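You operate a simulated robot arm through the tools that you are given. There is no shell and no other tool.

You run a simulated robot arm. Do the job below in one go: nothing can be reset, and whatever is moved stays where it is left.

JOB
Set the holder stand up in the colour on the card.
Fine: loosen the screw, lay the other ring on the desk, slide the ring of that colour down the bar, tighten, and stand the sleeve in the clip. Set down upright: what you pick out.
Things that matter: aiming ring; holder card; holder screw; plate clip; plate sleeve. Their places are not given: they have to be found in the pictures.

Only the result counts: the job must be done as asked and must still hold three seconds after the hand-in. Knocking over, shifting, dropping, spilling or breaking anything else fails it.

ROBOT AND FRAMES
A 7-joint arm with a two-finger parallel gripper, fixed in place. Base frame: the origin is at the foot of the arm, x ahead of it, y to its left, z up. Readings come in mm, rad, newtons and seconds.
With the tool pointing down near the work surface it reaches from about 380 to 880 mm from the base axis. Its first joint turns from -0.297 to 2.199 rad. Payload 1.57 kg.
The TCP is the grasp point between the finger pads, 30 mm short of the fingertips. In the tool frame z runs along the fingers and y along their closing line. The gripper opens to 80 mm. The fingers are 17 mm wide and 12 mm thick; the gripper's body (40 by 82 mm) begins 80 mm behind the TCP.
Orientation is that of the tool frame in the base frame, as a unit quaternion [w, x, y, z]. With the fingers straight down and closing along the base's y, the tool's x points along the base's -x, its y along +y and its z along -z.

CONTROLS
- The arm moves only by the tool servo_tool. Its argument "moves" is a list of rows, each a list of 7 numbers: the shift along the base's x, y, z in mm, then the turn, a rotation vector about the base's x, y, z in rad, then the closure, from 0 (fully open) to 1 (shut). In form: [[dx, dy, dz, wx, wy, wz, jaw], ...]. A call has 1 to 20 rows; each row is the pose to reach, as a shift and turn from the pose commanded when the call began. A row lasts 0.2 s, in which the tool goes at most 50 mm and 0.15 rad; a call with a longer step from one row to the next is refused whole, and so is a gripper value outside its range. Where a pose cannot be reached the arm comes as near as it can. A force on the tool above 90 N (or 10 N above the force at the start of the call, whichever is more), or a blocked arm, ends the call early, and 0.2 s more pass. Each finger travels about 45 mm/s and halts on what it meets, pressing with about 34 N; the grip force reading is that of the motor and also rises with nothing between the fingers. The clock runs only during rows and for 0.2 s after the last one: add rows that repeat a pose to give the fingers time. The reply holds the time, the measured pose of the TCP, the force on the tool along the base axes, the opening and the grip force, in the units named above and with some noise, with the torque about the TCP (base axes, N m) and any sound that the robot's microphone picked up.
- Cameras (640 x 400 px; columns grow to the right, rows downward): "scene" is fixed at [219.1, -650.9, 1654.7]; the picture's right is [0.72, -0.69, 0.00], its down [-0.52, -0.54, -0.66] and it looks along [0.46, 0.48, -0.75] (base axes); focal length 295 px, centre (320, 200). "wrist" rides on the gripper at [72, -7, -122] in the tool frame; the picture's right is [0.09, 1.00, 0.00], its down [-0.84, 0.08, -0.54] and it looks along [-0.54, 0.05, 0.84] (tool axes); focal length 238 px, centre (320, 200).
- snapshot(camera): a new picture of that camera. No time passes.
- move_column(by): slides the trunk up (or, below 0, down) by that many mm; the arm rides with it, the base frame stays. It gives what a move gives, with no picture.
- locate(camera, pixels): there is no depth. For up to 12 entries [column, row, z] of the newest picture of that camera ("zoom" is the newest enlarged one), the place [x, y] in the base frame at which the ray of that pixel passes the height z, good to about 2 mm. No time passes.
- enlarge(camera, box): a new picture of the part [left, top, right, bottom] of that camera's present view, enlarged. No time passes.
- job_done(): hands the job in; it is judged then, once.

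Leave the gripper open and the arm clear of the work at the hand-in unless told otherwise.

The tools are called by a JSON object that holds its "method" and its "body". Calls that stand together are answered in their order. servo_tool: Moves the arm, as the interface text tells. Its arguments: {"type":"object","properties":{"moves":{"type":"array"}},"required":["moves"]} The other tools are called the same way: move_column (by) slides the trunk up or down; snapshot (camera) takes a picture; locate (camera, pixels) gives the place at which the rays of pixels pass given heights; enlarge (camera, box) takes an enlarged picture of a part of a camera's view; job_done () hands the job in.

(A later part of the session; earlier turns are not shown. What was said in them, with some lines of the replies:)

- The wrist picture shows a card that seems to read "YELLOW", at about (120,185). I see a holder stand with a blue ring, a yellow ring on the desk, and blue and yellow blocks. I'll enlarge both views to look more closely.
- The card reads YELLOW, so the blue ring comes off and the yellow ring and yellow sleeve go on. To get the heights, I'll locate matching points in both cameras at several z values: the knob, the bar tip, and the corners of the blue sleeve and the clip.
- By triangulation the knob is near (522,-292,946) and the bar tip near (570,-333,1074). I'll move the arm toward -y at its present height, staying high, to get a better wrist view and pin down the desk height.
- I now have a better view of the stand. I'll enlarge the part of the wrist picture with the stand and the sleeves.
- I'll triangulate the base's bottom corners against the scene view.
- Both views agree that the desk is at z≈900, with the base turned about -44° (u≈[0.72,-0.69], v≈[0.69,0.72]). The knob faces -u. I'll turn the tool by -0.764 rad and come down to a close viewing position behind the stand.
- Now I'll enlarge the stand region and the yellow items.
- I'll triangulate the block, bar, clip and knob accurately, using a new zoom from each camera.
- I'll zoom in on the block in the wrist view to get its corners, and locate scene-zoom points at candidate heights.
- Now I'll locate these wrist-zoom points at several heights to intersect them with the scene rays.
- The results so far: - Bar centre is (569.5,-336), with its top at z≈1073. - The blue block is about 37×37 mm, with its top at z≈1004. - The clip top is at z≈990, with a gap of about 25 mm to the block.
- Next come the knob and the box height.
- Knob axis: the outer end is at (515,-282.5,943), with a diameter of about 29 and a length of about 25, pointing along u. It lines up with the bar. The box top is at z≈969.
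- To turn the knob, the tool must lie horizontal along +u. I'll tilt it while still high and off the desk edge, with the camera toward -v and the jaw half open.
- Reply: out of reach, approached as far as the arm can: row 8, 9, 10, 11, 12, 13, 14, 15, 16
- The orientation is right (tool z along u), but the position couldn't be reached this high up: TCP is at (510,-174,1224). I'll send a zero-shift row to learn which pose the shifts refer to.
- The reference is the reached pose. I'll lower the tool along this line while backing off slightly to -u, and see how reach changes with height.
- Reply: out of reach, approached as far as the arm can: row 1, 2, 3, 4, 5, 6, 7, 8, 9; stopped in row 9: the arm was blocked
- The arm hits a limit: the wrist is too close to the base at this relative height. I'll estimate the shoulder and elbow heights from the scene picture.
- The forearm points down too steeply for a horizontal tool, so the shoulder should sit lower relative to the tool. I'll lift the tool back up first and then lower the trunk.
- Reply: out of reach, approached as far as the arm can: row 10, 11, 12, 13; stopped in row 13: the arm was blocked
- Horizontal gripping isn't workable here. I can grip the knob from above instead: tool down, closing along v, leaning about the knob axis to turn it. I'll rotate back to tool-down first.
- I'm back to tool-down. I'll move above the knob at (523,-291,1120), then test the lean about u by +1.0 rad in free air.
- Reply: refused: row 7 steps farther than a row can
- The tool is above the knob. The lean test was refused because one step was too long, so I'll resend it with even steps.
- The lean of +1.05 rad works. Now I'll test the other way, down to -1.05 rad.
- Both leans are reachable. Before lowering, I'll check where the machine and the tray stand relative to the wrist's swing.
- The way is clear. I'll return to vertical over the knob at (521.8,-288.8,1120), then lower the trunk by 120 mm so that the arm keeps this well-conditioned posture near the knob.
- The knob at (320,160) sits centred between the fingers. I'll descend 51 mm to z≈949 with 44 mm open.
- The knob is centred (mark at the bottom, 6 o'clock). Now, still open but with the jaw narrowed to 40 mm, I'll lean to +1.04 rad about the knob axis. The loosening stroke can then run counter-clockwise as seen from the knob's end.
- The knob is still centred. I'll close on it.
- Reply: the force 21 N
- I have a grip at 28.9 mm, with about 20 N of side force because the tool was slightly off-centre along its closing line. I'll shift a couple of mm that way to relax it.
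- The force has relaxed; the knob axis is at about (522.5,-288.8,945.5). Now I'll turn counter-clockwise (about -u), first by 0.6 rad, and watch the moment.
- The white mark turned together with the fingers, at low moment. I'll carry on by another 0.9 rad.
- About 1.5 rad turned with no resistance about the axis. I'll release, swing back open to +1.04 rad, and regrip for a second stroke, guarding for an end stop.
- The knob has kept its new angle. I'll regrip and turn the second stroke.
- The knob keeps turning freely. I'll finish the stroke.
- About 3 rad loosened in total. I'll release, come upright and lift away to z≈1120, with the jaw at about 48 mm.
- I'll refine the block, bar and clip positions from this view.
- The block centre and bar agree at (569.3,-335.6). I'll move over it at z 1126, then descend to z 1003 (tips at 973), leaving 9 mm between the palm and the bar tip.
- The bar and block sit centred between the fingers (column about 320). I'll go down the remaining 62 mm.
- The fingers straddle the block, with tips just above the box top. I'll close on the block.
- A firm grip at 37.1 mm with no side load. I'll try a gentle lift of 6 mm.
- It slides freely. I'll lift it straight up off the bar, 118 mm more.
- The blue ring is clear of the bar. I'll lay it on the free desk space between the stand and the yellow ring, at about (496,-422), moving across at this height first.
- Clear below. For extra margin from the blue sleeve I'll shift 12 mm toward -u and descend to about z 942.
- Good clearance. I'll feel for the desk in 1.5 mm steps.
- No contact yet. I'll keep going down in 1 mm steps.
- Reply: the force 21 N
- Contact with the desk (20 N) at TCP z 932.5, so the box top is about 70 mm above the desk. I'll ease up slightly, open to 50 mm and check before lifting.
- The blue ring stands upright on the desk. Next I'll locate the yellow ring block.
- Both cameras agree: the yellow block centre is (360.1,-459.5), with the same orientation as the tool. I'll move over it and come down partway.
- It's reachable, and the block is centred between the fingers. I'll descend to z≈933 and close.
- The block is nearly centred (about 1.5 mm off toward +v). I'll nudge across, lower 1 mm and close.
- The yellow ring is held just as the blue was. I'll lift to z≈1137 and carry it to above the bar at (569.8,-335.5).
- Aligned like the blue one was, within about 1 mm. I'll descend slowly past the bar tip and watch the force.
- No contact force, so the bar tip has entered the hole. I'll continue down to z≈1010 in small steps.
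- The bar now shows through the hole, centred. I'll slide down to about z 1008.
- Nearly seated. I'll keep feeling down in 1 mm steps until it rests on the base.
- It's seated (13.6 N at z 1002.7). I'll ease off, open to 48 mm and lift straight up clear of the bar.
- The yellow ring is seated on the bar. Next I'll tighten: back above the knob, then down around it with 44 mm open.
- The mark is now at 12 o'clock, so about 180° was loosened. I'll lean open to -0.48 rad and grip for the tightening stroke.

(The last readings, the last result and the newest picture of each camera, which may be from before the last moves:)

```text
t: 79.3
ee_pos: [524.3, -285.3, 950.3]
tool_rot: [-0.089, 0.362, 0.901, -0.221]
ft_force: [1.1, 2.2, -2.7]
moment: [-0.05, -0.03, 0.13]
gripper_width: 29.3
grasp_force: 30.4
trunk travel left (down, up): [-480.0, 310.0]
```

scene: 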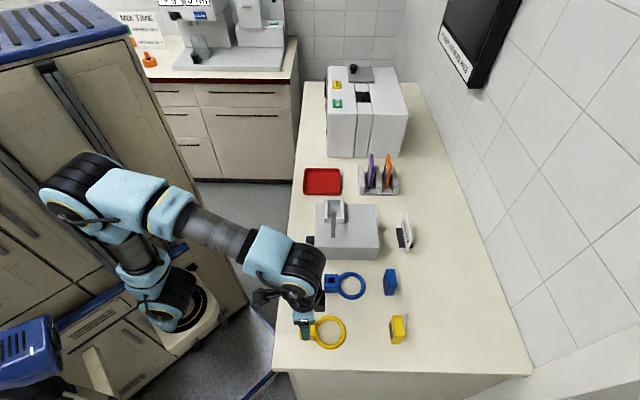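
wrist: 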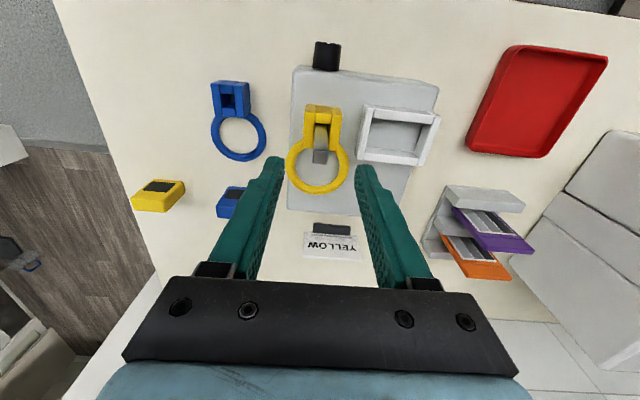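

Centred grip. I'll turn clockwise (about +u), 0.8 rad first.

{"method": "servo_tool", "body": {"moves": [[-0.4, -0.4, 0.2, 0.072, -0.069, 0, 0.9], [-0.8, -0.8, 0.4, 0.144, -0.139, 0, 0.9], [-1.2, -1.2, 0.6, 0.216, -0.208, 0, 0.9], [-1.6, -1.6, 0.7, 0.288, -0.278, 0, 0.9], [-2.0, -2.1, 0.7, 0.36, -0.347, 0, 0.9], [-2.4, -2.5, 0.6, 0.432, -0.416, 0, 0.9], [-2.8, -2.9, 0.5, 0.504, -0.486, 0, 0.9], [-3.2, -3.4, 0.4, 0.576, -0.555, 0, 0.9]]}}

{"method": "servo_tool", "body": {"moves": [[-0.4, -0.4, -0.2, 0.072, -0.069, 0, 0.9], [-0.8, -0.8, -0.5, 0.144, -0.139, 0, 0.9], [-1.1, -1.2, -0.8, 0.216, -0.208, 0, 0.9], [-1.4, -1.5, -1.2, 0.288, -0.278, 0, 0.9], [-1.7, -1.8, -1.6, 0.36, -0.347, 0, 0.9], [-2.0, -2.1, -2.1, 0.432, -0.416, 0, 0.9], [-2.2, -2.3, -2.6, 0.504, -0.486, 0, 0.9]]}}

{"method": "enlarge", "body": {"camera": "wrist", "box": [220, 110, 420, 235]}}

```text
t: 81.1
ee_pos: [520.1, -290.1, 950.8]
tool_rot: [0.06, 0.37, 0.916, 0.147]
ft_force: [2.1, 0.5, -0.3]
moment: [-0.47, -0.5, -0.36]
gripper_width: 29.2
grasp_force: 39.4
trunk travel left (down, up): [-480.0, 310.0]
```

```text
t: 82.7
ee_pos: [517.3, -292.8, 947.8]
tool_rot: [0.183, 0.325, 0.81, 0.452]
ft_force: [0.9, -7.1, 1.1]
moment: [0.1, 0.11, -0.09]
gripper_width: 29.0
grasp_force: 39.3
trunk travel left (down, up): [-480.0, 310.0]
```

```text
3.20 times, centred on (320, 172) of wrist
```

zoom: 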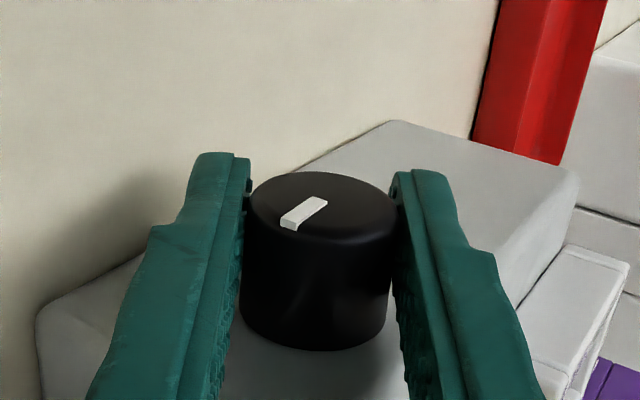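

Turned 1.5 rad. I'll release, swing back open to -0.46 rad and regrip.

{"method": "servo_tool", "body": {"moves": [[0, 0, 0, 0, 0, 0, 0.5], [0, 0, 0, 0, 0, 0, 0.5], [0.4, 0.4, 0.7, -0.107, 0.103, 0, 0.5], [0.8, 0.8, 1.4, -0.214, 0.206, 0, 0.5], [1.3, 1.3, 1.9, -0.321, 0.309, 0, 0.5], [1.8, 1.9, 2.4, -0.428, 0.412, 0, 0.5], [2.4, 2.5, 2.7, -0.535, 0.515, 0, 0.5], [3.0, 3.1, 2.9, -0.642, 0.618, 0, 0.5], [3.6, 3.8, 2.9, -0.749, 0.722, 0, 0.5], [4.3, 4.4, 2.8, -0.856, 0.825, 0, 0.5], [4.9, 5.1, 2.6, -0.963, 0.928, 0, 0.5], [5.5, 5.7, 2.3, -1.07, 1.031, 0, 0.5], [5.5, 5.7, 2.3, -1.07, 1.031, 0, 0.5], [5.5, 5.7, 2.3, -1.07, 1.031, 0, 0.8], [5.5, 5.7, 2.3, -1.07, 1.031, 0, 0.9], [5.5, 5.7, 2.3, -1.07, 1.031, 0, 0.9]]}}

{"method": "enlarge", "body": {"camera": "wrist", "box": [220, 110, 420, 235]}}

```text
t: 86.1
ee_pos: [523.6, -286.7, 950.9]
tool_rot: [-0.087, 0.363, 0.903, -0.214]
ft_force: [0.1, -1.1, 0.3]
moment: [-0.02, -0.04, 0.0]
gripper_width: 28.8
grasp_force: 34.4
trunk travel left (down, up): [-480.0, 310.0]
```

```text
3.20 times, centred on (320, 172) of wrist
```

zoom: 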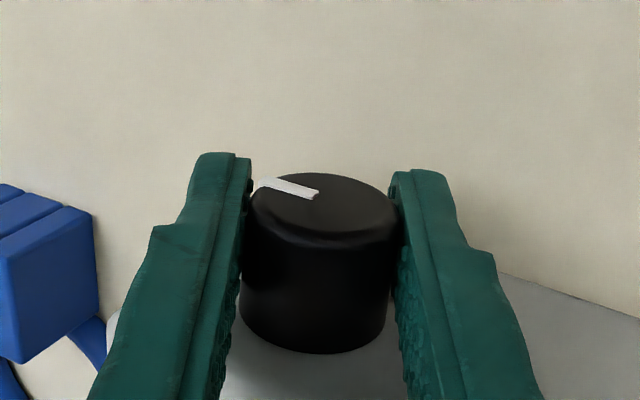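

Regripped. Second tightening stroke, checking the moment in stages.

{"method": "servo_tool", "body": {"moves": [[-0.4, -0.4, 0.2, 0.072, -0.069, 0, 0.9], [-0.8, -0.8, 0.4, 0.144, -0.139, 0, 0.9], [-1.2, -1.2, 0.6, 0.216, -0.208, 0, 0.9], [-1.6, -1.6, 0.7, 0.288, -0.278, 0, 0.9], [-2.0, -2.1, 0.7, 0.36, -0.347, 0, 0.9], [-2.4, -2.5, 0.6, 0.432, -0.416, 0, 0.9], [-2.8, -2.9, 0.5, 0.504, -0.486, 0, 0.9], [-3.2, -3.4, 0.4, 0.576, -0.555, 0, 0.9]]}}

{"method": "servo_tool", "body": {"moves": [[-0.4, -0.4, -0.2, 0.072, -0.069, 0, 0.9], [-0.8, -0.8, -0.5, 0.144, -0.139, 0, 0.9], [-1.1, -1.2, -0.8, 0.216, -0.208, 0, 0.9], [-1.4, -1.5, -1.2, 0.288, -0.278, 0, 0.9], [-1.7, -1.8, -1.6, 0.36, -0.347, 0, 0.9]]}}

{"method": "enlarge", "body": {"camera": "wrist", "box": [220, 110, 420, 235]}}

```text
t: 87.9
ee_pos: [520.6, -290.7, 950.7]
tool_rot: [0.063, 0.368, 0.915, 0.155]
ft_force: [0.6, 0.8, -0.3]
moment: [-0.48, -0.52, -0.41]
gripper_width: 28.6
grasp_force: 38.5
trunk travel left (down, up): [-480.0, 310.0]
```

```text
t: 89.1
ee_pos: [518.5, -292.2, 949.6]
tool_rot: [0.152, 0.341, 0.848, 0.376]
ft_force: [-0.4, -5.0, -0.5]
moment: [0.06, 0.06, 0.05]
gripper_width: 28.6
grasp_force: 38.5
trunk travel left (down, up): [-480.0, 310.0]
```

```text
3.20 times, centred on (320, 172) of wrist
```

zoom: 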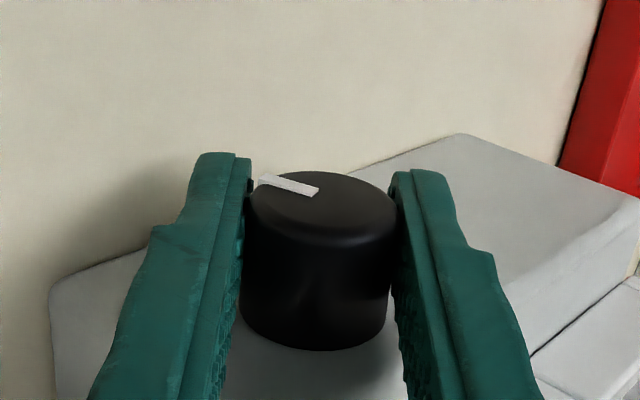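

The mark's position relative to the fingers matches the original grip, so the knob will be back at its original angle at lean ≈1.03. I'll turn the last bit and slightly beyond, watching for the stop.

{"method": "servo_tool", "body": {"moves": [[-0.3, -0.3, -0.5, 0.072, -0.069, 0, 0.9], [-0.5, -0.5, -1.0, 0.144, -0.139, 0, 0.9]]}}

{"method": "servo_tool", "body": {"moves": [[-0.1, -0.1, -0.3, 0.036, -0.035, 0, 0.9], [-0.3, -0.3, -0.6, 0.072, -0.069, 0, 0.9]]}}

{"method": "enlarge", "body": {"camera": "wrist", "box": [220, 110, 420, 235]}}

```text
t: 89.7
ee_pos: [518.4, -293.6, 948.9]
tool_rot: [0.186, 0.324, 0.806, 0.459]
ft_force: [-3.4, -6.9, 0.2]
moment: [0.24, 0.27, 0.09]
gripper_width: 28.7
grasp_force: 38.4
trunk travel left (down, up): [-480.0, 310.0]
```

```text
t: 90.3
ee_pos: [517.4, -292.9, 948.1]
tool_rot: [0.201, 0.315, 0.783, 0.497]
ft_force: [-4.2, -6.4, -1.8]
moment: [0.03, 0.06, 0.07]
gripper_width: 28.4
grasp_force: 38.7
trunk travel left (down, up): [-480.0, 310.0]
```

```text
3.20 times, centred on (320, 172) of wrist
```

zoom: 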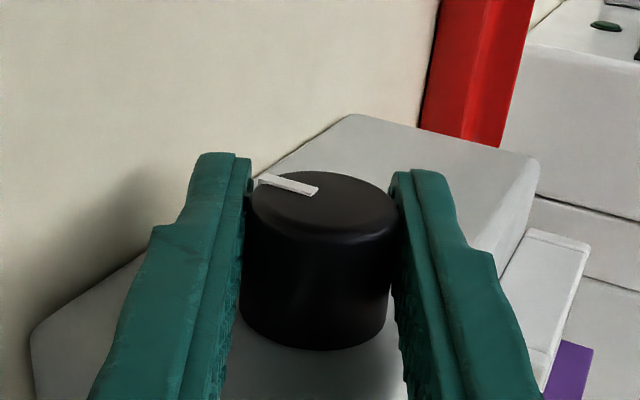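

No stop yet, slightly past the original angle. I'll take another stroke clockwise to reach a firm stop, watching the moment about u.

{"method": "servo_tool", "body": {"moves": [[0, 0, 0, 0, 0, 0, 0.5], [0, 0, 0, 0, 0, 0, 0.5], [0.3, 0.3, 0.8, -0.105, 0.101, 0, 0.5], [0.7, 0.7, 1.5, -0.21, 0.202, 0, 0.5], [1.1, 1.1, 2.0, -0.314, 0.303, 0, 0.5], [1.6, 1.7, 2.6, -0.419, 0.404, 0, 0.5], [2.1, 2.2, 3.0, -0.524, 0.505, 0, 0.5], [2.7, 2.8, 3.2, -0.629, 0.606, 0, 0.5], [3.3, 3.4, 3.4, -0.734, 0.707, 0, 0.5], [3.9, 4.1, 3.4, -0.838, 0.808, 0, 0.5], [4.5, 4.7, 3.3, -0.943, 0.909, 0, 0.5], [5.1, 5.3, 3.1, -1.048, 1.01, 0, 0.5], [5.7, 5.9, 2.8, -1.153, 1.111, 0, 0.5], [5.7, 5.9, 2.8, -1.153, 1.111, 0, 0.5], [5.7, 5.9, 2.8, -1.153, 1.111, 0, 0.8], [5.7, 5.9, 2.8, -1.153, 1.111, 0, 0.9], [5.7, 5.9, 2.8, -1.153, 1.111, 0, 0.9]]}}

{"method": "servo_tool", "body": {"moves": [[-0.4, -0.4, 0.2, 0.072, -0.069, 0, 0.9], [-0.8, -0.8, 0.4, 0.144, -0.139, 0, 0.9], [-1.2, -1.2, 0.6, 0.216, -0.208, 0, 0.9]]}}

{"method": "enlarge", "body": {"camera": "wrist", "box": [220, 110, 420, 235]}}

```text
t: 93.9
ee_pos: [524.4, -286.3, 950.0]
tool_rot: [-0.086, 0.362, 0.903, -0.215]
ft_force: [0.7, 2.3, -2.0]
moment: [-0.09, -0.08, 0.08]
gripper_width: 29.2
grasp_force: 34.9
trunk travel left (down, up): [-480.0, 310.0]
```

```text
t: 94.7
ee_pos: [522.5, -287.8, 951.4]
tool_rot: [-0.031, 0.371, 0.925, -0.078]
ft_force: [0.0, 2.3, -0.9]
moment: [-0.61, 0.38, 0.05]
gripper_width: 28.9
grasp_force: 38.9
trunk travel left (down, up): [-480.0, 310.0]
```

```text
3.20 times, centred on (320, 172) of wrist
```

zoom: 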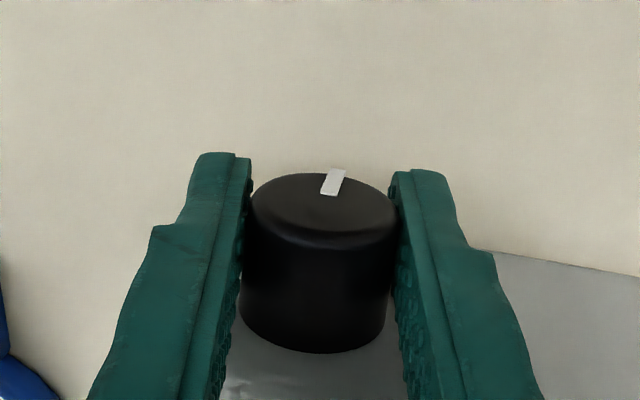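

A resisting moment of about 0.7 N·m about the knob axis has now appeared, so the screw is coming tight. I'll turn a touch further to confirm.

{"method": "servo_tool", "body": {"moves": [[-0.2, -0.2, 0, 0.036, -0.035, 0, 0.9], [-0.4, -0.4, 0.1, 0.072, -0.069, 0, 0.9], [-0.6, -0.6, 0.1, 0.108, -0.104, 0, 0.9]]}}

{"method": "enlarge", "body": {"camera": "wrist", "box": [220, 110, 420, 235]}}

```text
t: 95.5
ee_pos: [520.3, -287.6, 951.6]
tool_rot: [-0.002, 0.373, 0.928, -0.008]
ft_force: [0.4, 1.4, 0.0]
moment: [-0.35, 0.39, -0.06]
gripper_width: 29.6
grasp_force: 39.0
trunk travel left (down, up): [-480.0, 310.0]
```

```text
3.20 times, centred on (320, 172) of wrist
```

zoom: 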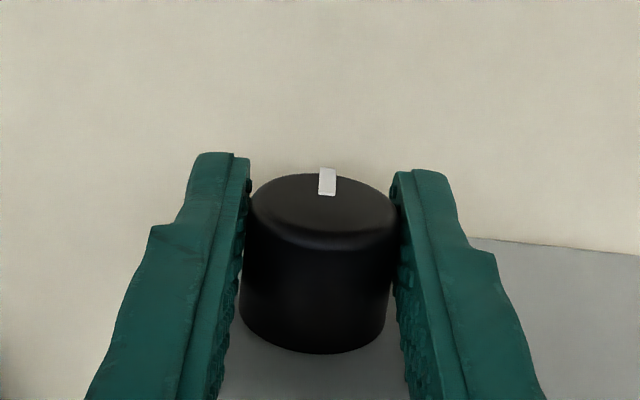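

The fingers now slip on the knob. The mark is back at exactly 6 o'clock and held against the stop, so the screw is tight. I'll release and rise straight up.

{"method": "servo_tool", "body": {"moves": [[0, 0, 0, 0, 0, 0, 0.5], [0, 0, 0, 0, 0, 0, 0.45], [0, 0, 20, 0, 0, 0, 0.45], [0, 0, 50, 0, 0, 0, 0.45], [0, 0, 90, 0, 0, 0, 0.45], [0, 0, 130, 0, 0, 0, 0.3], [0, 0, 175, 0, 0, 0, 0.2], [0, 0, 175, 0, 0, 0, 0.2]]}}

{"method": "snapshot", "body": {"camera": "wrist"}}

{"method": "enlarge", "body": {"camera": "scene", "box": [300, 190, 400, 270]}}

{"method": "enlarge", "body": {"camera": "wrist", "box": [270, 90, 430, 250]}}

```text
t: 97.3
ee_pos: [521.4, -289.2, 1125.2]
tool_rot: [-0.003, 0.373, 0.928, -0.009]
ft_force: [0.4, 0.4, 0.1]
moment: [0.03, -0.01, -0.03]
gripper_width: 64.0
grasp_force: 0.0
trunk travel left (down, up): [-480.0, 310.0]
```

```text
taken
```

wrist: 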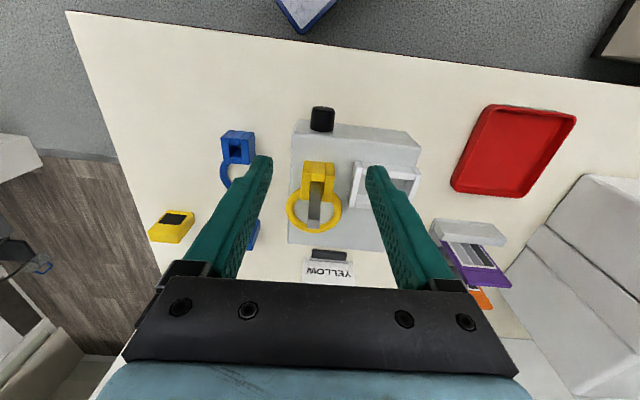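

```text
5.00 times, centred on (350, 230) of scene
```

zoom: 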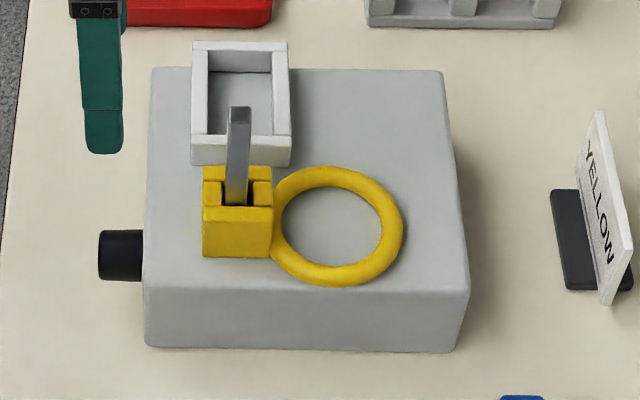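

```text
2.50 times, centred on (350, 170) of wrist
```

zoom: 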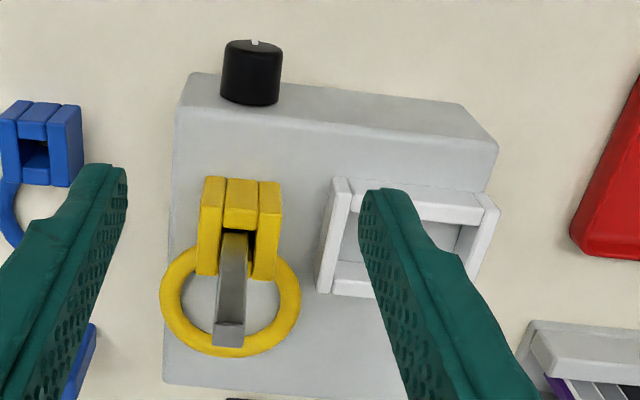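

The stand looks right: ring seated, mark at 6 o'clock. Next is the sleeve. I'll go over to look at the yellow sleeve from close by, also removing the tiny leftover lean.

{"method": "servo_tool", "body": {"moves": [[-13, -33, 0, 0.014, -0.013, 0, 0.2], [-27, -67, 0, 0.014, -0.013, 0, 0.2], [-41, -101, 0, 0.014, -0.013, 0, 0.2], [-55, -135, 0, 0.014, -0.013, 0, 0.2], [-69, -169, 0, 0.014, -0.013, 0, 0.2], [-82, -203, 0, 0.014, -0.013, 0, 0.2], [-95, -235, 0, 0.014, -0.013, 0, 0.2], [-95, -235, 0, 0.014, -0.013, 0, 0.2]]}}

{"method": "snapshot", "body": {"camera": "wrist"}}

{"method": "snapshot", "body": {"camera": "scene"}}

```text
t: 99.1
ee_pos: [426.8, -524.3, 1125.2]
tool_rot: [0.001, 0.373, 0.928, 0.0]
ft_force: [-0.5, 0.4, -0.5]
moment: [0.0, 0.02, -0.01]
gripper_width: 64.1
grasp_force: 0.1
trunk travel left (down, up): [-480.0, 310.0]
```

```text
taken
```

wrist: 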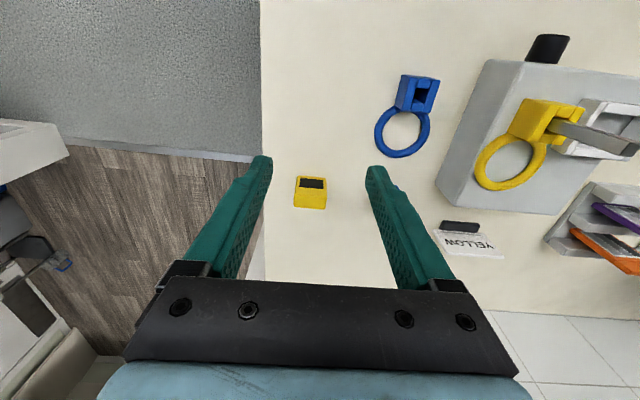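

```text
taken
```

scene: 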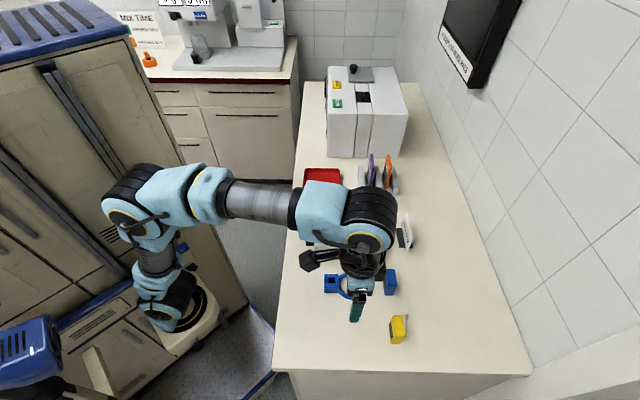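

{"method": "enlarge", "body": {"camera": "scene", "box": [372, 305, 422, 349]}}

{"method": "locate", "body": {"camera": "zoom", "pixels": [[320, 200, 900]]}}

{"method": "enlarge", "body": {"camera": "wrist", "box": [278, 165, 346, 219]}}

```text
9.09 times, centred on (397, 327) of scene
```

zoom: 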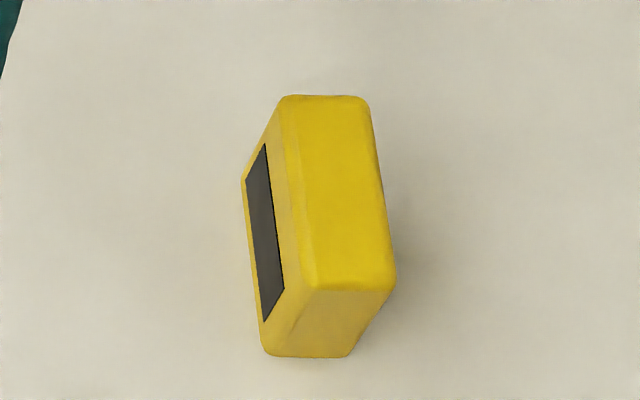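

```text
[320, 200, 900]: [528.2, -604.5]
```

```text
7.41 times, centred on (312, 192) of wrist
```

zoom: 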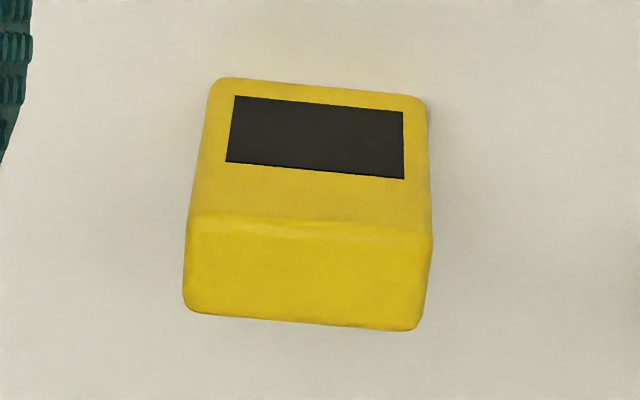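

{"method": "locate", "body": {"camera": "zoom", "pixels": [[187, 222, 940], [187, 222, 960], [432, 238, 940], [432, 238, 960], [185, 308, 940], [185, 308, 960], [417, 330, 940], [417, 330, 960], [215, 78, 900], [425, 100, 900]]}}

{"method": "enlarge", "body": {"camera": "scene", "box": [372, 305, 422, 349]}}

{"method": "locate", "body": {"camera": "zoom", "pixels": [[281, 97, 940], [281, 97, 960], [369, 97, 940], [369, 97, 960], [396, 287, 940], [396, 287, 960], [308, 291, 940], [308, 291, 960], [264, 355, 900], [347, 357, 900], [242, 180, 900]]}}

```text
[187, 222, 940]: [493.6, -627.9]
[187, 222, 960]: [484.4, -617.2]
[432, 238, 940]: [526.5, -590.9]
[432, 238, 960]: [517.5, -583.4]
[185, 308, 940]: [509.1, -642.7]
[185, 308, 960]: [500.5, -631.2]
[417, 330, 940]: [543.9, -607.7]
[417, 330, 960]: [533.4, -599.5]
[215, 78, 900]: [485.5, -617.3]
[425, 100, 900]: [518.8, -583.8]
```

```text
9.09 times, centred on (397, 327) of scene
```

zoom: 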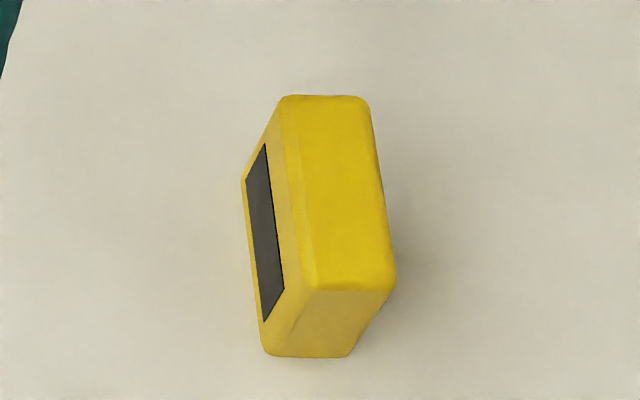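

```text
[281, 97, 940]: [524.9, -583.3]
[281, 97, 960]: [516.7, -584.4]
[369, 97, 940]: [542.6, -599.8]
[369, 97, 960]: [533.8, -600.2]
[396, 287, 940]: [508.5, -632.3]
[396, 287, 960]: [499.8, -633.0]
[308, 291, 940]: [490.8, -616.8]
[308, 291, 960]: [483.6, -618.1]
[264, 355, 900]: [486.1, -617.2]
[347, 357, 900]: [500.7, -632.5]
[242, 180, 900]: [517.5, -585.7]
```

Both views agree on the yellow sleeve: centre (508.7,-608.4), about 24 (u) × 48 (v) × 60 mm tall, top at z 960. I'll move above it and come down partway with 64 mm open.

{"method": "servo_tool", "body": {"moves": [[27, -28, 0, 0, 0, 0, 0.2], [54, -56, 0, 0, 0, 0, 0.2], [81.9, -84.1, 0, 0, 0, 0, 0.2], [81.9, -84.1, -40, 0, 0, 0, 0.2], [81.9, -84.1, -80, 0, 0, 0, 0.2], [81.9, -84.1, -110, 0, 0, 0, 0.2], [81.9, -84.1, -110, 0, 0, 0, 0.2]]}}

{"method": "snapshot", "body": {"camera": "wrist"}}

{"method": "snapshot", "body": {"camera": "scene"}}

```text
t: 100.7
ee_pos: [509.2, -608.4, 1016.1]
tool_rot: [-0.001, 0.373, 0.928, -0.001]
ft_force: [-0.3, -0.3, -0.3]
moment: [0.0, 0.02, 0.0]
gripper_width: 63.8
grasp_force: 0.1
trunk travel left (down, up): [-480.0, 310.0]
```

```text
taken
```

wrist: 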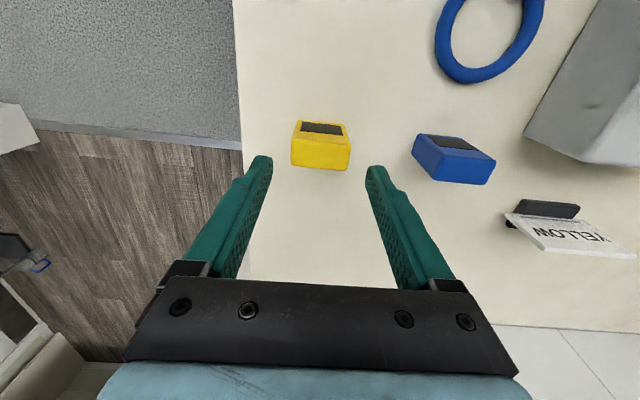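

```text
taken
```

scene: 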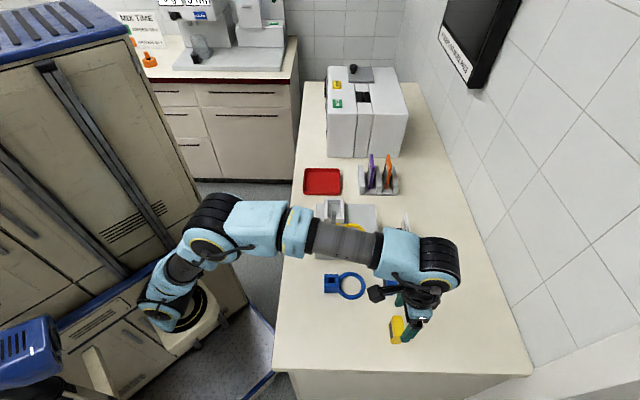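

The sleeve is centred at column 320. I'll descend 54 mm and close on it.

{"method": "servo_tool", "body": {"moves": [[0, 0, -20, 0, 0, 0, 0.2], [0, 0, -40, 0, 0, 0, 0.2], [0, 0, -54, 0, 0, 0, 0.2], [0, 0, -54, 0, 0, 0, 0.2]]}}

{"method": "snapshot", "body": {"camera": "wrist"}}

```text
t: 101.7
ee_pos: [509.2, -607.2, 962.1]
tool_rot: [0.0, 0.373, 0.928, 0.0]
ft_force: [0.1, 0.0, 0.0]
moment: [0.01, 0.02, -0.02]
gripper_width: 63.9
grasp_force: 0.0
trunk travel left (down, up): [-480.0, 310.0]
```

```text
taken
```

wrist: 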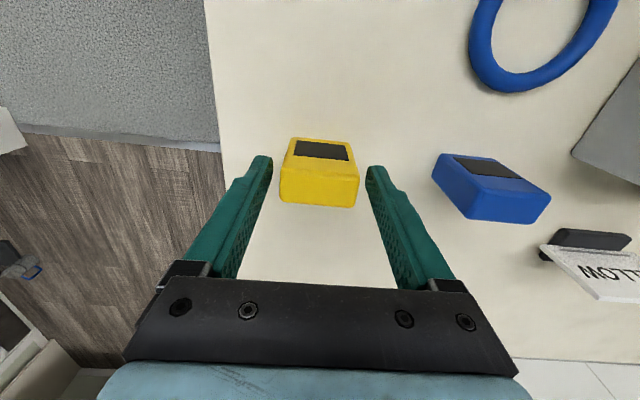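

{"method": "servo_tool", "body": {"moves": [[0, 0, 0, 0, 0, 0, 0.4], [0, 0, 0, 0, 0, 0, 0.6], [0, 0, 0, 0, 0, 0, 0.6], [0, 0, 0, 0, 0, 0, 0.6]]}}

{"method": "servo_tool", "body": {"moves": [[0, 0, 5, 0, 0, 0, 0.6], [0, 0, 20, 0, 0, 0, 0.6], [0, 0, 20, 0, 0, 0, 0.6]]}}

{"method": "snapshot", "body": {"camera": "wrist"}}

```text
t: 102.7
ee_pos: [509.5, -608.7, 961.2]
tool_rot: [0.0, 0.373, 0.928, 0.0]
ft_force: [-0.4, 0.2, 0.2]
moment: [-0.01, -0.01, 0.0]
gripper_width: 46.6
grasp_force: 34.2
trunk travel left (down, up): [-480.0, 310.0]
```

```text
t: 103.5
ee_pos: [508.9, -608.7, 981.7]
tool_rot: [0.0, 0.374, 0.927, 0.0]
ft_force: [-1.0, -0.1, 0.1]
moment: [0.0, -0.05, -0.01]
gripper_width: 46.9
grasp_force: 33.8
trunk travel left (down, up): [-480.0, 310.0]
```

```text
taken
```

wrist: 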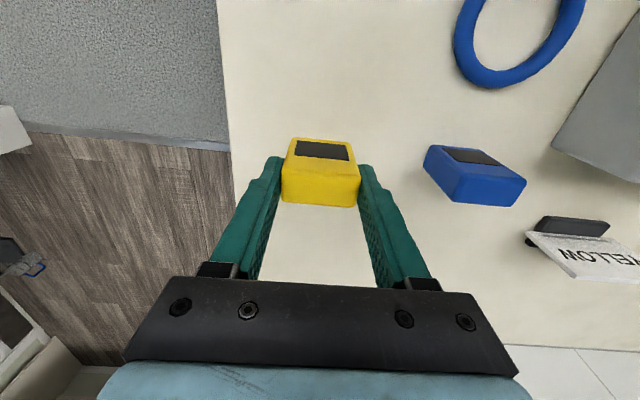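

The sleeve is held (46.8 mm). I'll lift to z≈1170, so that its bottom clears the bar, then carry it toward the clip. I'll stop short on the -u side to measure the clip.

{"method": "servo_tool", "body": {"moves": [[0, 0, 40, 0, 0, 0, 0.6], [0, 0, 80, 0, 0, 0, 0.6], [0, 0, 120, 0, 0, 0, 0.6], [0, 0, 160, 0, 0, 0, 0.6], [0, 0, 188, 0, 0, 0, 0.6], [3, 30, 188, 0, 0, 0, 0.6], [7, 70, 188, 0, 0, 0, 0.6], [11, 112, 188, 0, 0, 0, 0.6], [16, 154, 188, 0, 0, 0, 0.6], [20, 196, 188, 0, 0, 0, 0.6], [25, 238, 188, 0, 0, 0, 0.6], [29, 280, 188, 0, 0, 0, 0.6], [34, 322, 188, 0, 0, 0, 0.6], [38, 364, 188, 0, 0, 0, 0.6], [43, 405, 188, 0, 0, 0, 0.6], [43, 405, 188, 0, 0, 0, 0.6]]}}

{"method": "snapshot", "body": {"camera": "wrist"}}

{"method": "snapshot", "body": {"camera": "scene"}}

```text
t: 106.9
ee_pos: [551.7, -203.5, 1169.9]
tool_rot: [0.0, 0.373, 0.928, 0.0]
ft_force: [0.7, -0.5, -0.1]
moment: [0.0, 0.03, 0.03]
gripper_width: 46.8
grasp_force: 34.1
out of reach, approached as far as the arm can: row 5
trunk travel left (down, up): [-480.0, 310.0]
```

```text
taken
```

wrist: 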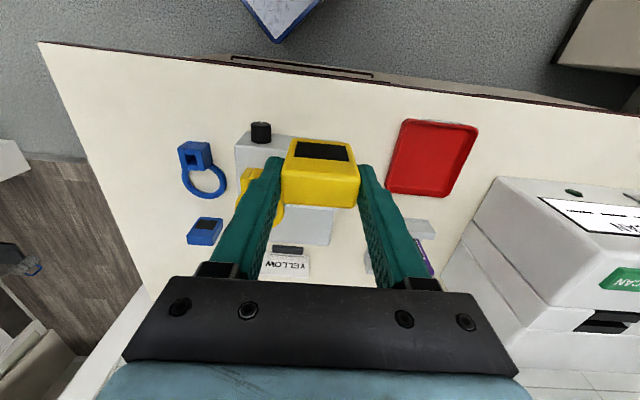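

```text
taken
```

scene: 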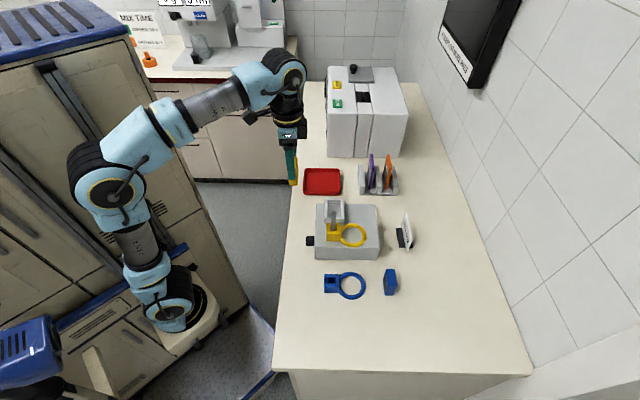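

The wrist view of the clip is blocked by the sleeve, but the scene view is clear. I'll zoom there.

{"method": "enlarge", "body": {"camera": "scene", "box": [316, 194, 356, 226]}}

```text
12.50 times, centred on (336, 210) of scene
```

zoom: 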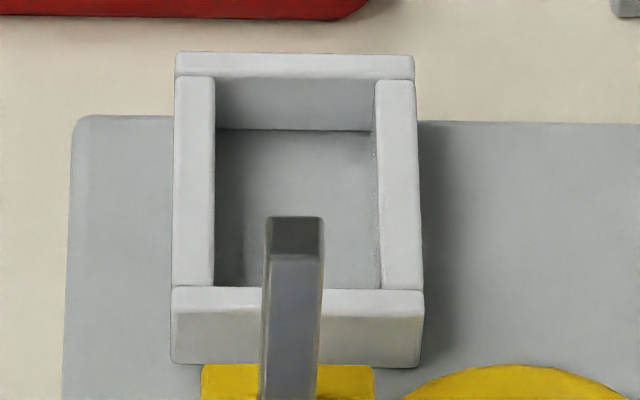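

{"method": "locate", "body": {"camera": "zoom", "pixels": [[215, 78, 988], [376, 80, 988], [214, 286, 988], [383, 289, 988], [175, 55, 988], [414, 57, 988], [172, 311, 988], [424, 315, 988], [217, 130, 970], [372, 131, 970], [172, 362, 970], [421, 367, 970]]}}

```text
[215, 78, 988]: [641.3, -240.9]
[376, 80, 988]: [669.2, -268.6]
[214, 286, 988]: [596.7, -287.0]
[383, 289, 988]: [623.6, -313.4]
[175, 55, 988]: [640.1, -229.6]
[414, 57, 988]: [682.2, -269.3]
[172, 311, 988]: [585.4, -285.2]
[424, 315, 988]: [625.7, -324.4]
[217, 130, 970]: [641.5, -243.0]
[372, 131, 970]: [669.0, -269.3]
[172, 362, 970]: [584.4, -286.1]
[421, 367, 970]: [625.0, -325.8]
```

The clip's inner opening is centred at (633,-277.3), about 38×64 mm, rim at z 988, floor at z≈970. The sleeve (24×48) fits with 7–8 mm to spare all round. I'll move over it and descend to just above the rim.

{"method": "servo_tool", "body": {"moves": [[20, -18, 0, 0, 0, 0, 0.6], [40, -37, 0, 0, 0, 0, 0.6], [61, -55, 0, 0, 0, 0, 0.6], [81.3, -73.8, 0, 0, 0, 0, 0.6], [81.3, -73.8, 0, 0, 0, 0, 0.6], [81.3, -73.8, -30, 0, 0, 0, 0.6], [81.3, -73.8, -60, 0, 0, 0, 0.6], [81.3, -73.8, -90, 0, 0, 0, 0.6], [81.3, -73.8, -110, 0, 0, 0, 0.6], [81.3, -73.8, -110, 0, 0, 0, 0.6]]}}

{"method": "snapshot", "body": {"camera": "wrist"}}

{"method": "enlarge", "body": {"camera": "scene", "box": [300, 170, 380, 240]}}

```text
t: 109.1
ee_pos: [633.4, -275.8, 1059.5]
tool_rot: [0.0, 0.373, 0.928, 0.0]
ft_force: [-0.3, 0.8, 0.3]
moment: [-0.03, -0.02, -0.02]
gripper_width: 46.7
grasp_force: 33.7
trunk travel left (down, up): [-480.0, 310.0]
```

```text
taken
```

wrist: 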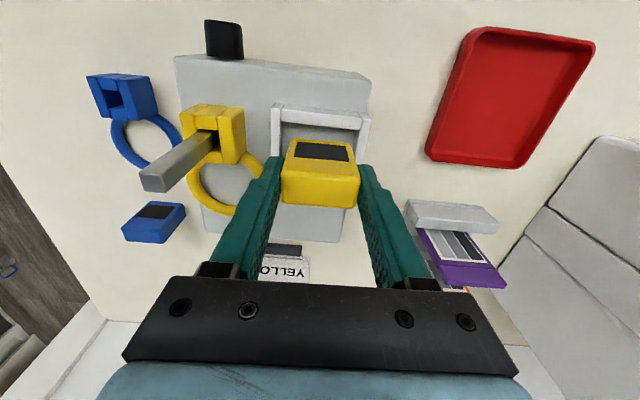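

```text
5.71 times, centred on (340, 205) of scene
```

zoom: 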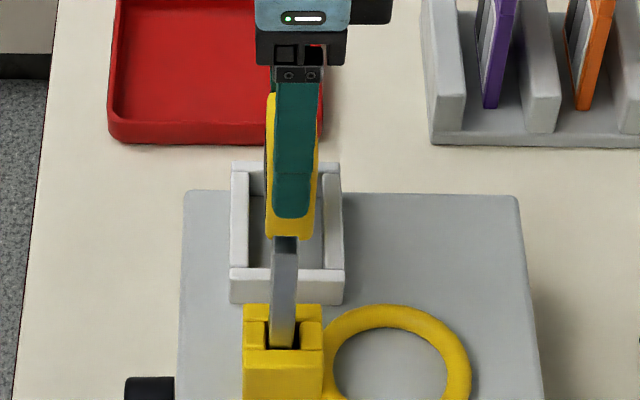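

Aligned over the clip. I'll descend slowly into it, feeling for the floor.

{"method": "servo_tool", "body": {"moves": [[0, -0.5, -6, 0, 0, 0, 0.6], [0, -0.5, -12, 0, 0, 0, 0.6], [0, -0.5, -18, 0, 0, 0, 0.6], [0, -0.5, -22, 0, 0, 0, 0.6], [0, -0.5, -25, 0, 0, 0, 0.6]]}}

{"method": "servo_tool", "body": {"moves": [[0, 0, -1, 0, 0, 0, 0.6], [0, 0, -2, 0, 0, 0, 0.6]]}}

{"method": "snapshot", "body": {"camera": "wrist"}}

```text
t: 110.3
ee_pos: [633.4, -276.3, 1035.2]
tool_rot: [-0.001, 0.373, 0.928, 0.0]
ft_force: [-0.6, 0.3, -0.9]
moment: [0.01, -0.04, -0.01]
gripper_width: 46.8
grasp_force: 34.2
trunk travel left (down, up): [-480.0, 310.0]
```

```text
t: 110.9
ee_pos: [633.5, -277.4, 1033.3]
tool_rot: [0.0, 0.373, 0.928, 0.0]
ft_force: [0.9, 0.9, 0.1]
moment: [-0.01, 0.04, 0.01]
gripper_width: 46.9
grasp_force: 34.4
trunk travel left (down, up): [-480.0, 310.0]
```

```text
taken
```

wrist: 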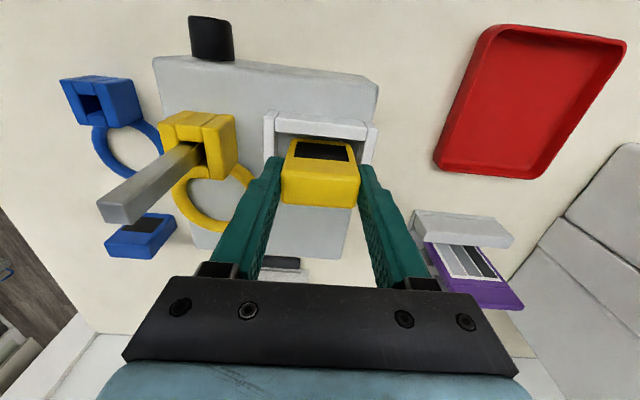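

The sleeve is inside the clip with no contact yet. I'll feel further down in 1 mm steps.

{"method": "servo_tool", "body": {"moves": [[0, 0, -1, 0, 0, 0, 0.6], [0, 0, -1.5, 0, 0, 0, 0.6]]}}

{"method": "servo_tool", "body": {"moves": [[0, 0, -1, 0, 0, 0, 0.6], [0, 0, -1, 0, 0, 0, 0.6]]}}

```text
t: 111.5
ee_pos: [633.4, -277.5, 1032.1]
tool_rot: [0.0, 0.374, 0.928, 0.0]
ft_force: [0.5, 0.0, -0.9]
moment: [0.0, -0.02, 0.0]
gripper_width: 46.8
grasp_force: 34.0
trunk travel left (down, up): [-480.0, 310.0]
```

```text
t: 112.1
ee_pos: [633.8, -277.5, 1031.8]
tool_rot: [0.0, 0.372, 0.928, 0.001]
ft_force: [1.8, -0.8, 7.1]
moment: [-0.08, -0.02, 0.01]
gripper_width: 46.6
grasp_force: 34.4
trunk travel left (down, up): [-480.0, 310.0]
```

It has touched the floor (7 N). I'll open to 60 mm and lift straight up.

{"method": "servo_tool", "body": {"moves": [[0, 0, 0.3, 0, 0, 0, 0.5], [0, 0, 0.3, 0, 0, 0, 0.35], [0, 0, 0.3, 0, 0, 0, 0.25], [0, 0, 0.3, 0, 0, 0, 0.25], [0, 0, 8, 0, 0, 0, 0.25], [0, 0, 20, 0, 0, 0, 0.25], [0, 0, 45, 0, 0, 0, 0.25], [0, 0, 85, 0, 0, 0, 0.25], [0, 0, 125, 0, 0, 0, 0.25], [0, 0, 150, 0, 0, 0, 0.25], [0, 0, 150, 0, 0, 0, 0.25]]}}

{"method": "snapshot", "body": {"camera": "wrist"}}

{"method": "snapshot", "body": {"camera": "scene"}}

{"method": "enlarge", "body": {"camera": "wrist", "box": [160, 50, 400, 250]}}

```text
t: 114.5
ee_pos: [633.3, -278.2, 1181.2]
tool_rot: [0.0, 0.373, 0.928, 0.0]
ft_force: [-0.5, 0.1, -0.1]
moment: [0.02, -0.03, -0.01]
gripper_width: 60.0
grasp_force: 0.1
trunk travel left (down, up): [-480.0, 310.0]
```

```text
taken
```

wrist: 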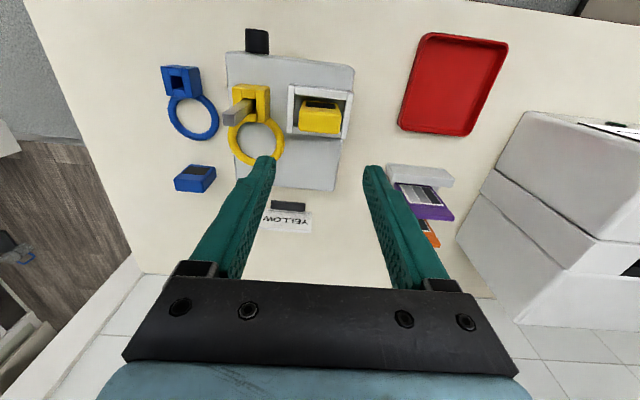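

```text
taken
```

scene: 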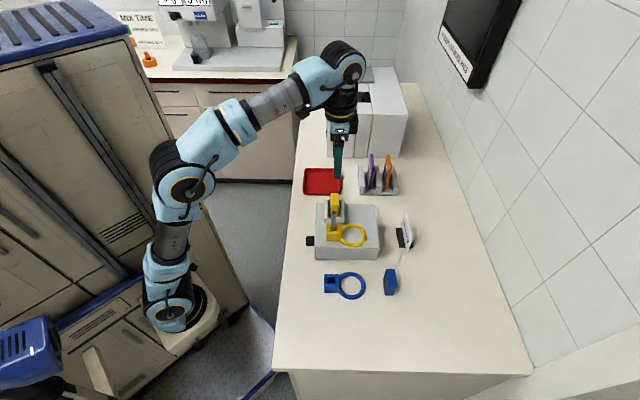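

```text
2.00 times, centred on (280, 150) of wrist
```

zoom: 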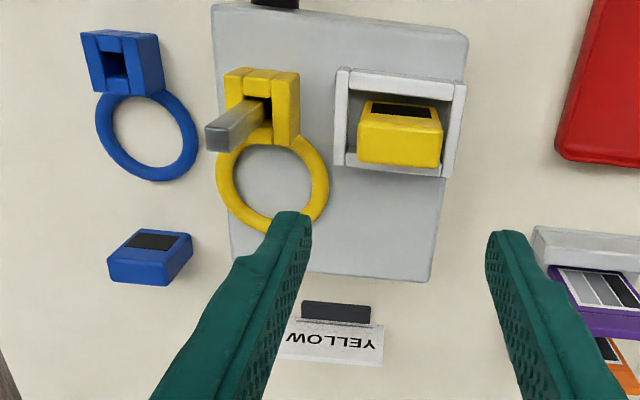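

All in place: the yellow sleeve stands in the clip, the yellow ring is on the bar, and the blue ring is upright on the desk. I'll retreat clear of the work, open the gripper fully, and take a last look including the knob mark.

{"method": "servo_tool", "body": {"moves": [[-30, 15, 15, 0, 0, 0, 0.2], [-60, 30, 30, 0, 0, 0, 0.1], [-95, 45, 45, 0, 0, 0, 0], [-130, 60, 60, 0, 0, 0, 0], [-150, 75, 70, 0, 0, 0, 0], [-150, 75, 70, 0, 0, 0, 0]]}}

{"method": "enlarge", "body": {"camera": "wrist", "box": [200, 110, 400, 235]}}

{"method": "enlarge", "body": {"camera": "scene", "box": [290, 160, 430, 300]}}

```text
t: 115.9
ee_pos: [482.3, -202.7, 1251.2]
tool_rot: [-0.001, 0.373, 0.928, 0.0]
ft_force: [-0.1, -0.7, 0.3]
moment: [0.0, -0.01, -0.01]
gripper_width: 80.0
grasp_force: 0.1
trunk travel left (down, up): [-480.0, 310.0]
```

```text
3.20 times, centred on (300, 172) of wrist
```

zoom: 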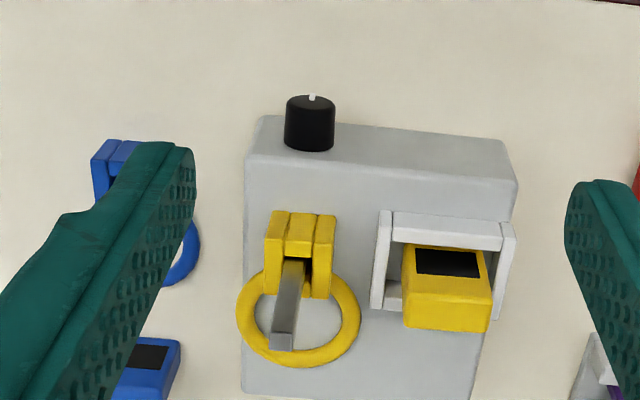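

```text
2.86 times, centred on (360, 230) of scene
```

zoom: 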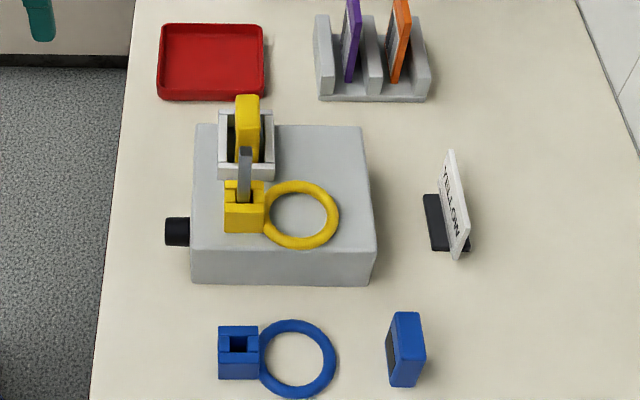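

The knob mark is at 6 o'clock, its original tight angle. The yellow ring is seated, the yellow sleeve stands in the clip, the blue ring is upright on the desk, and nothing else has moved. The gripper is open and the arm is clear, so I'm handing in.

{"method": "job_done", "body": {}}

```text
The job is handed in.
```

I set the holder stand up in yellow, the colour on the card, and handed the job in.

- **Screw:** I loosened it about half a turn, then tightened it again until it hit its stop. The mark on the knob is back where it started. I did not pull on the ring afterwards to test the hold.
- **Rings:** The blue ring is off the bar and stands upright on the desk beside the stand. The yellow ring slid freely down the bar and rests on the base.
- **Sleeve:** The yellow sleeve stands upright in the clip, facing the same way as it did on the desk. It has roughly 7 to 8 mm of play on each side, so the clip does not grip it tightly.

In the last pictures, nothing else I could see had moved. The gripper is fully open and the arm is clear of the work.
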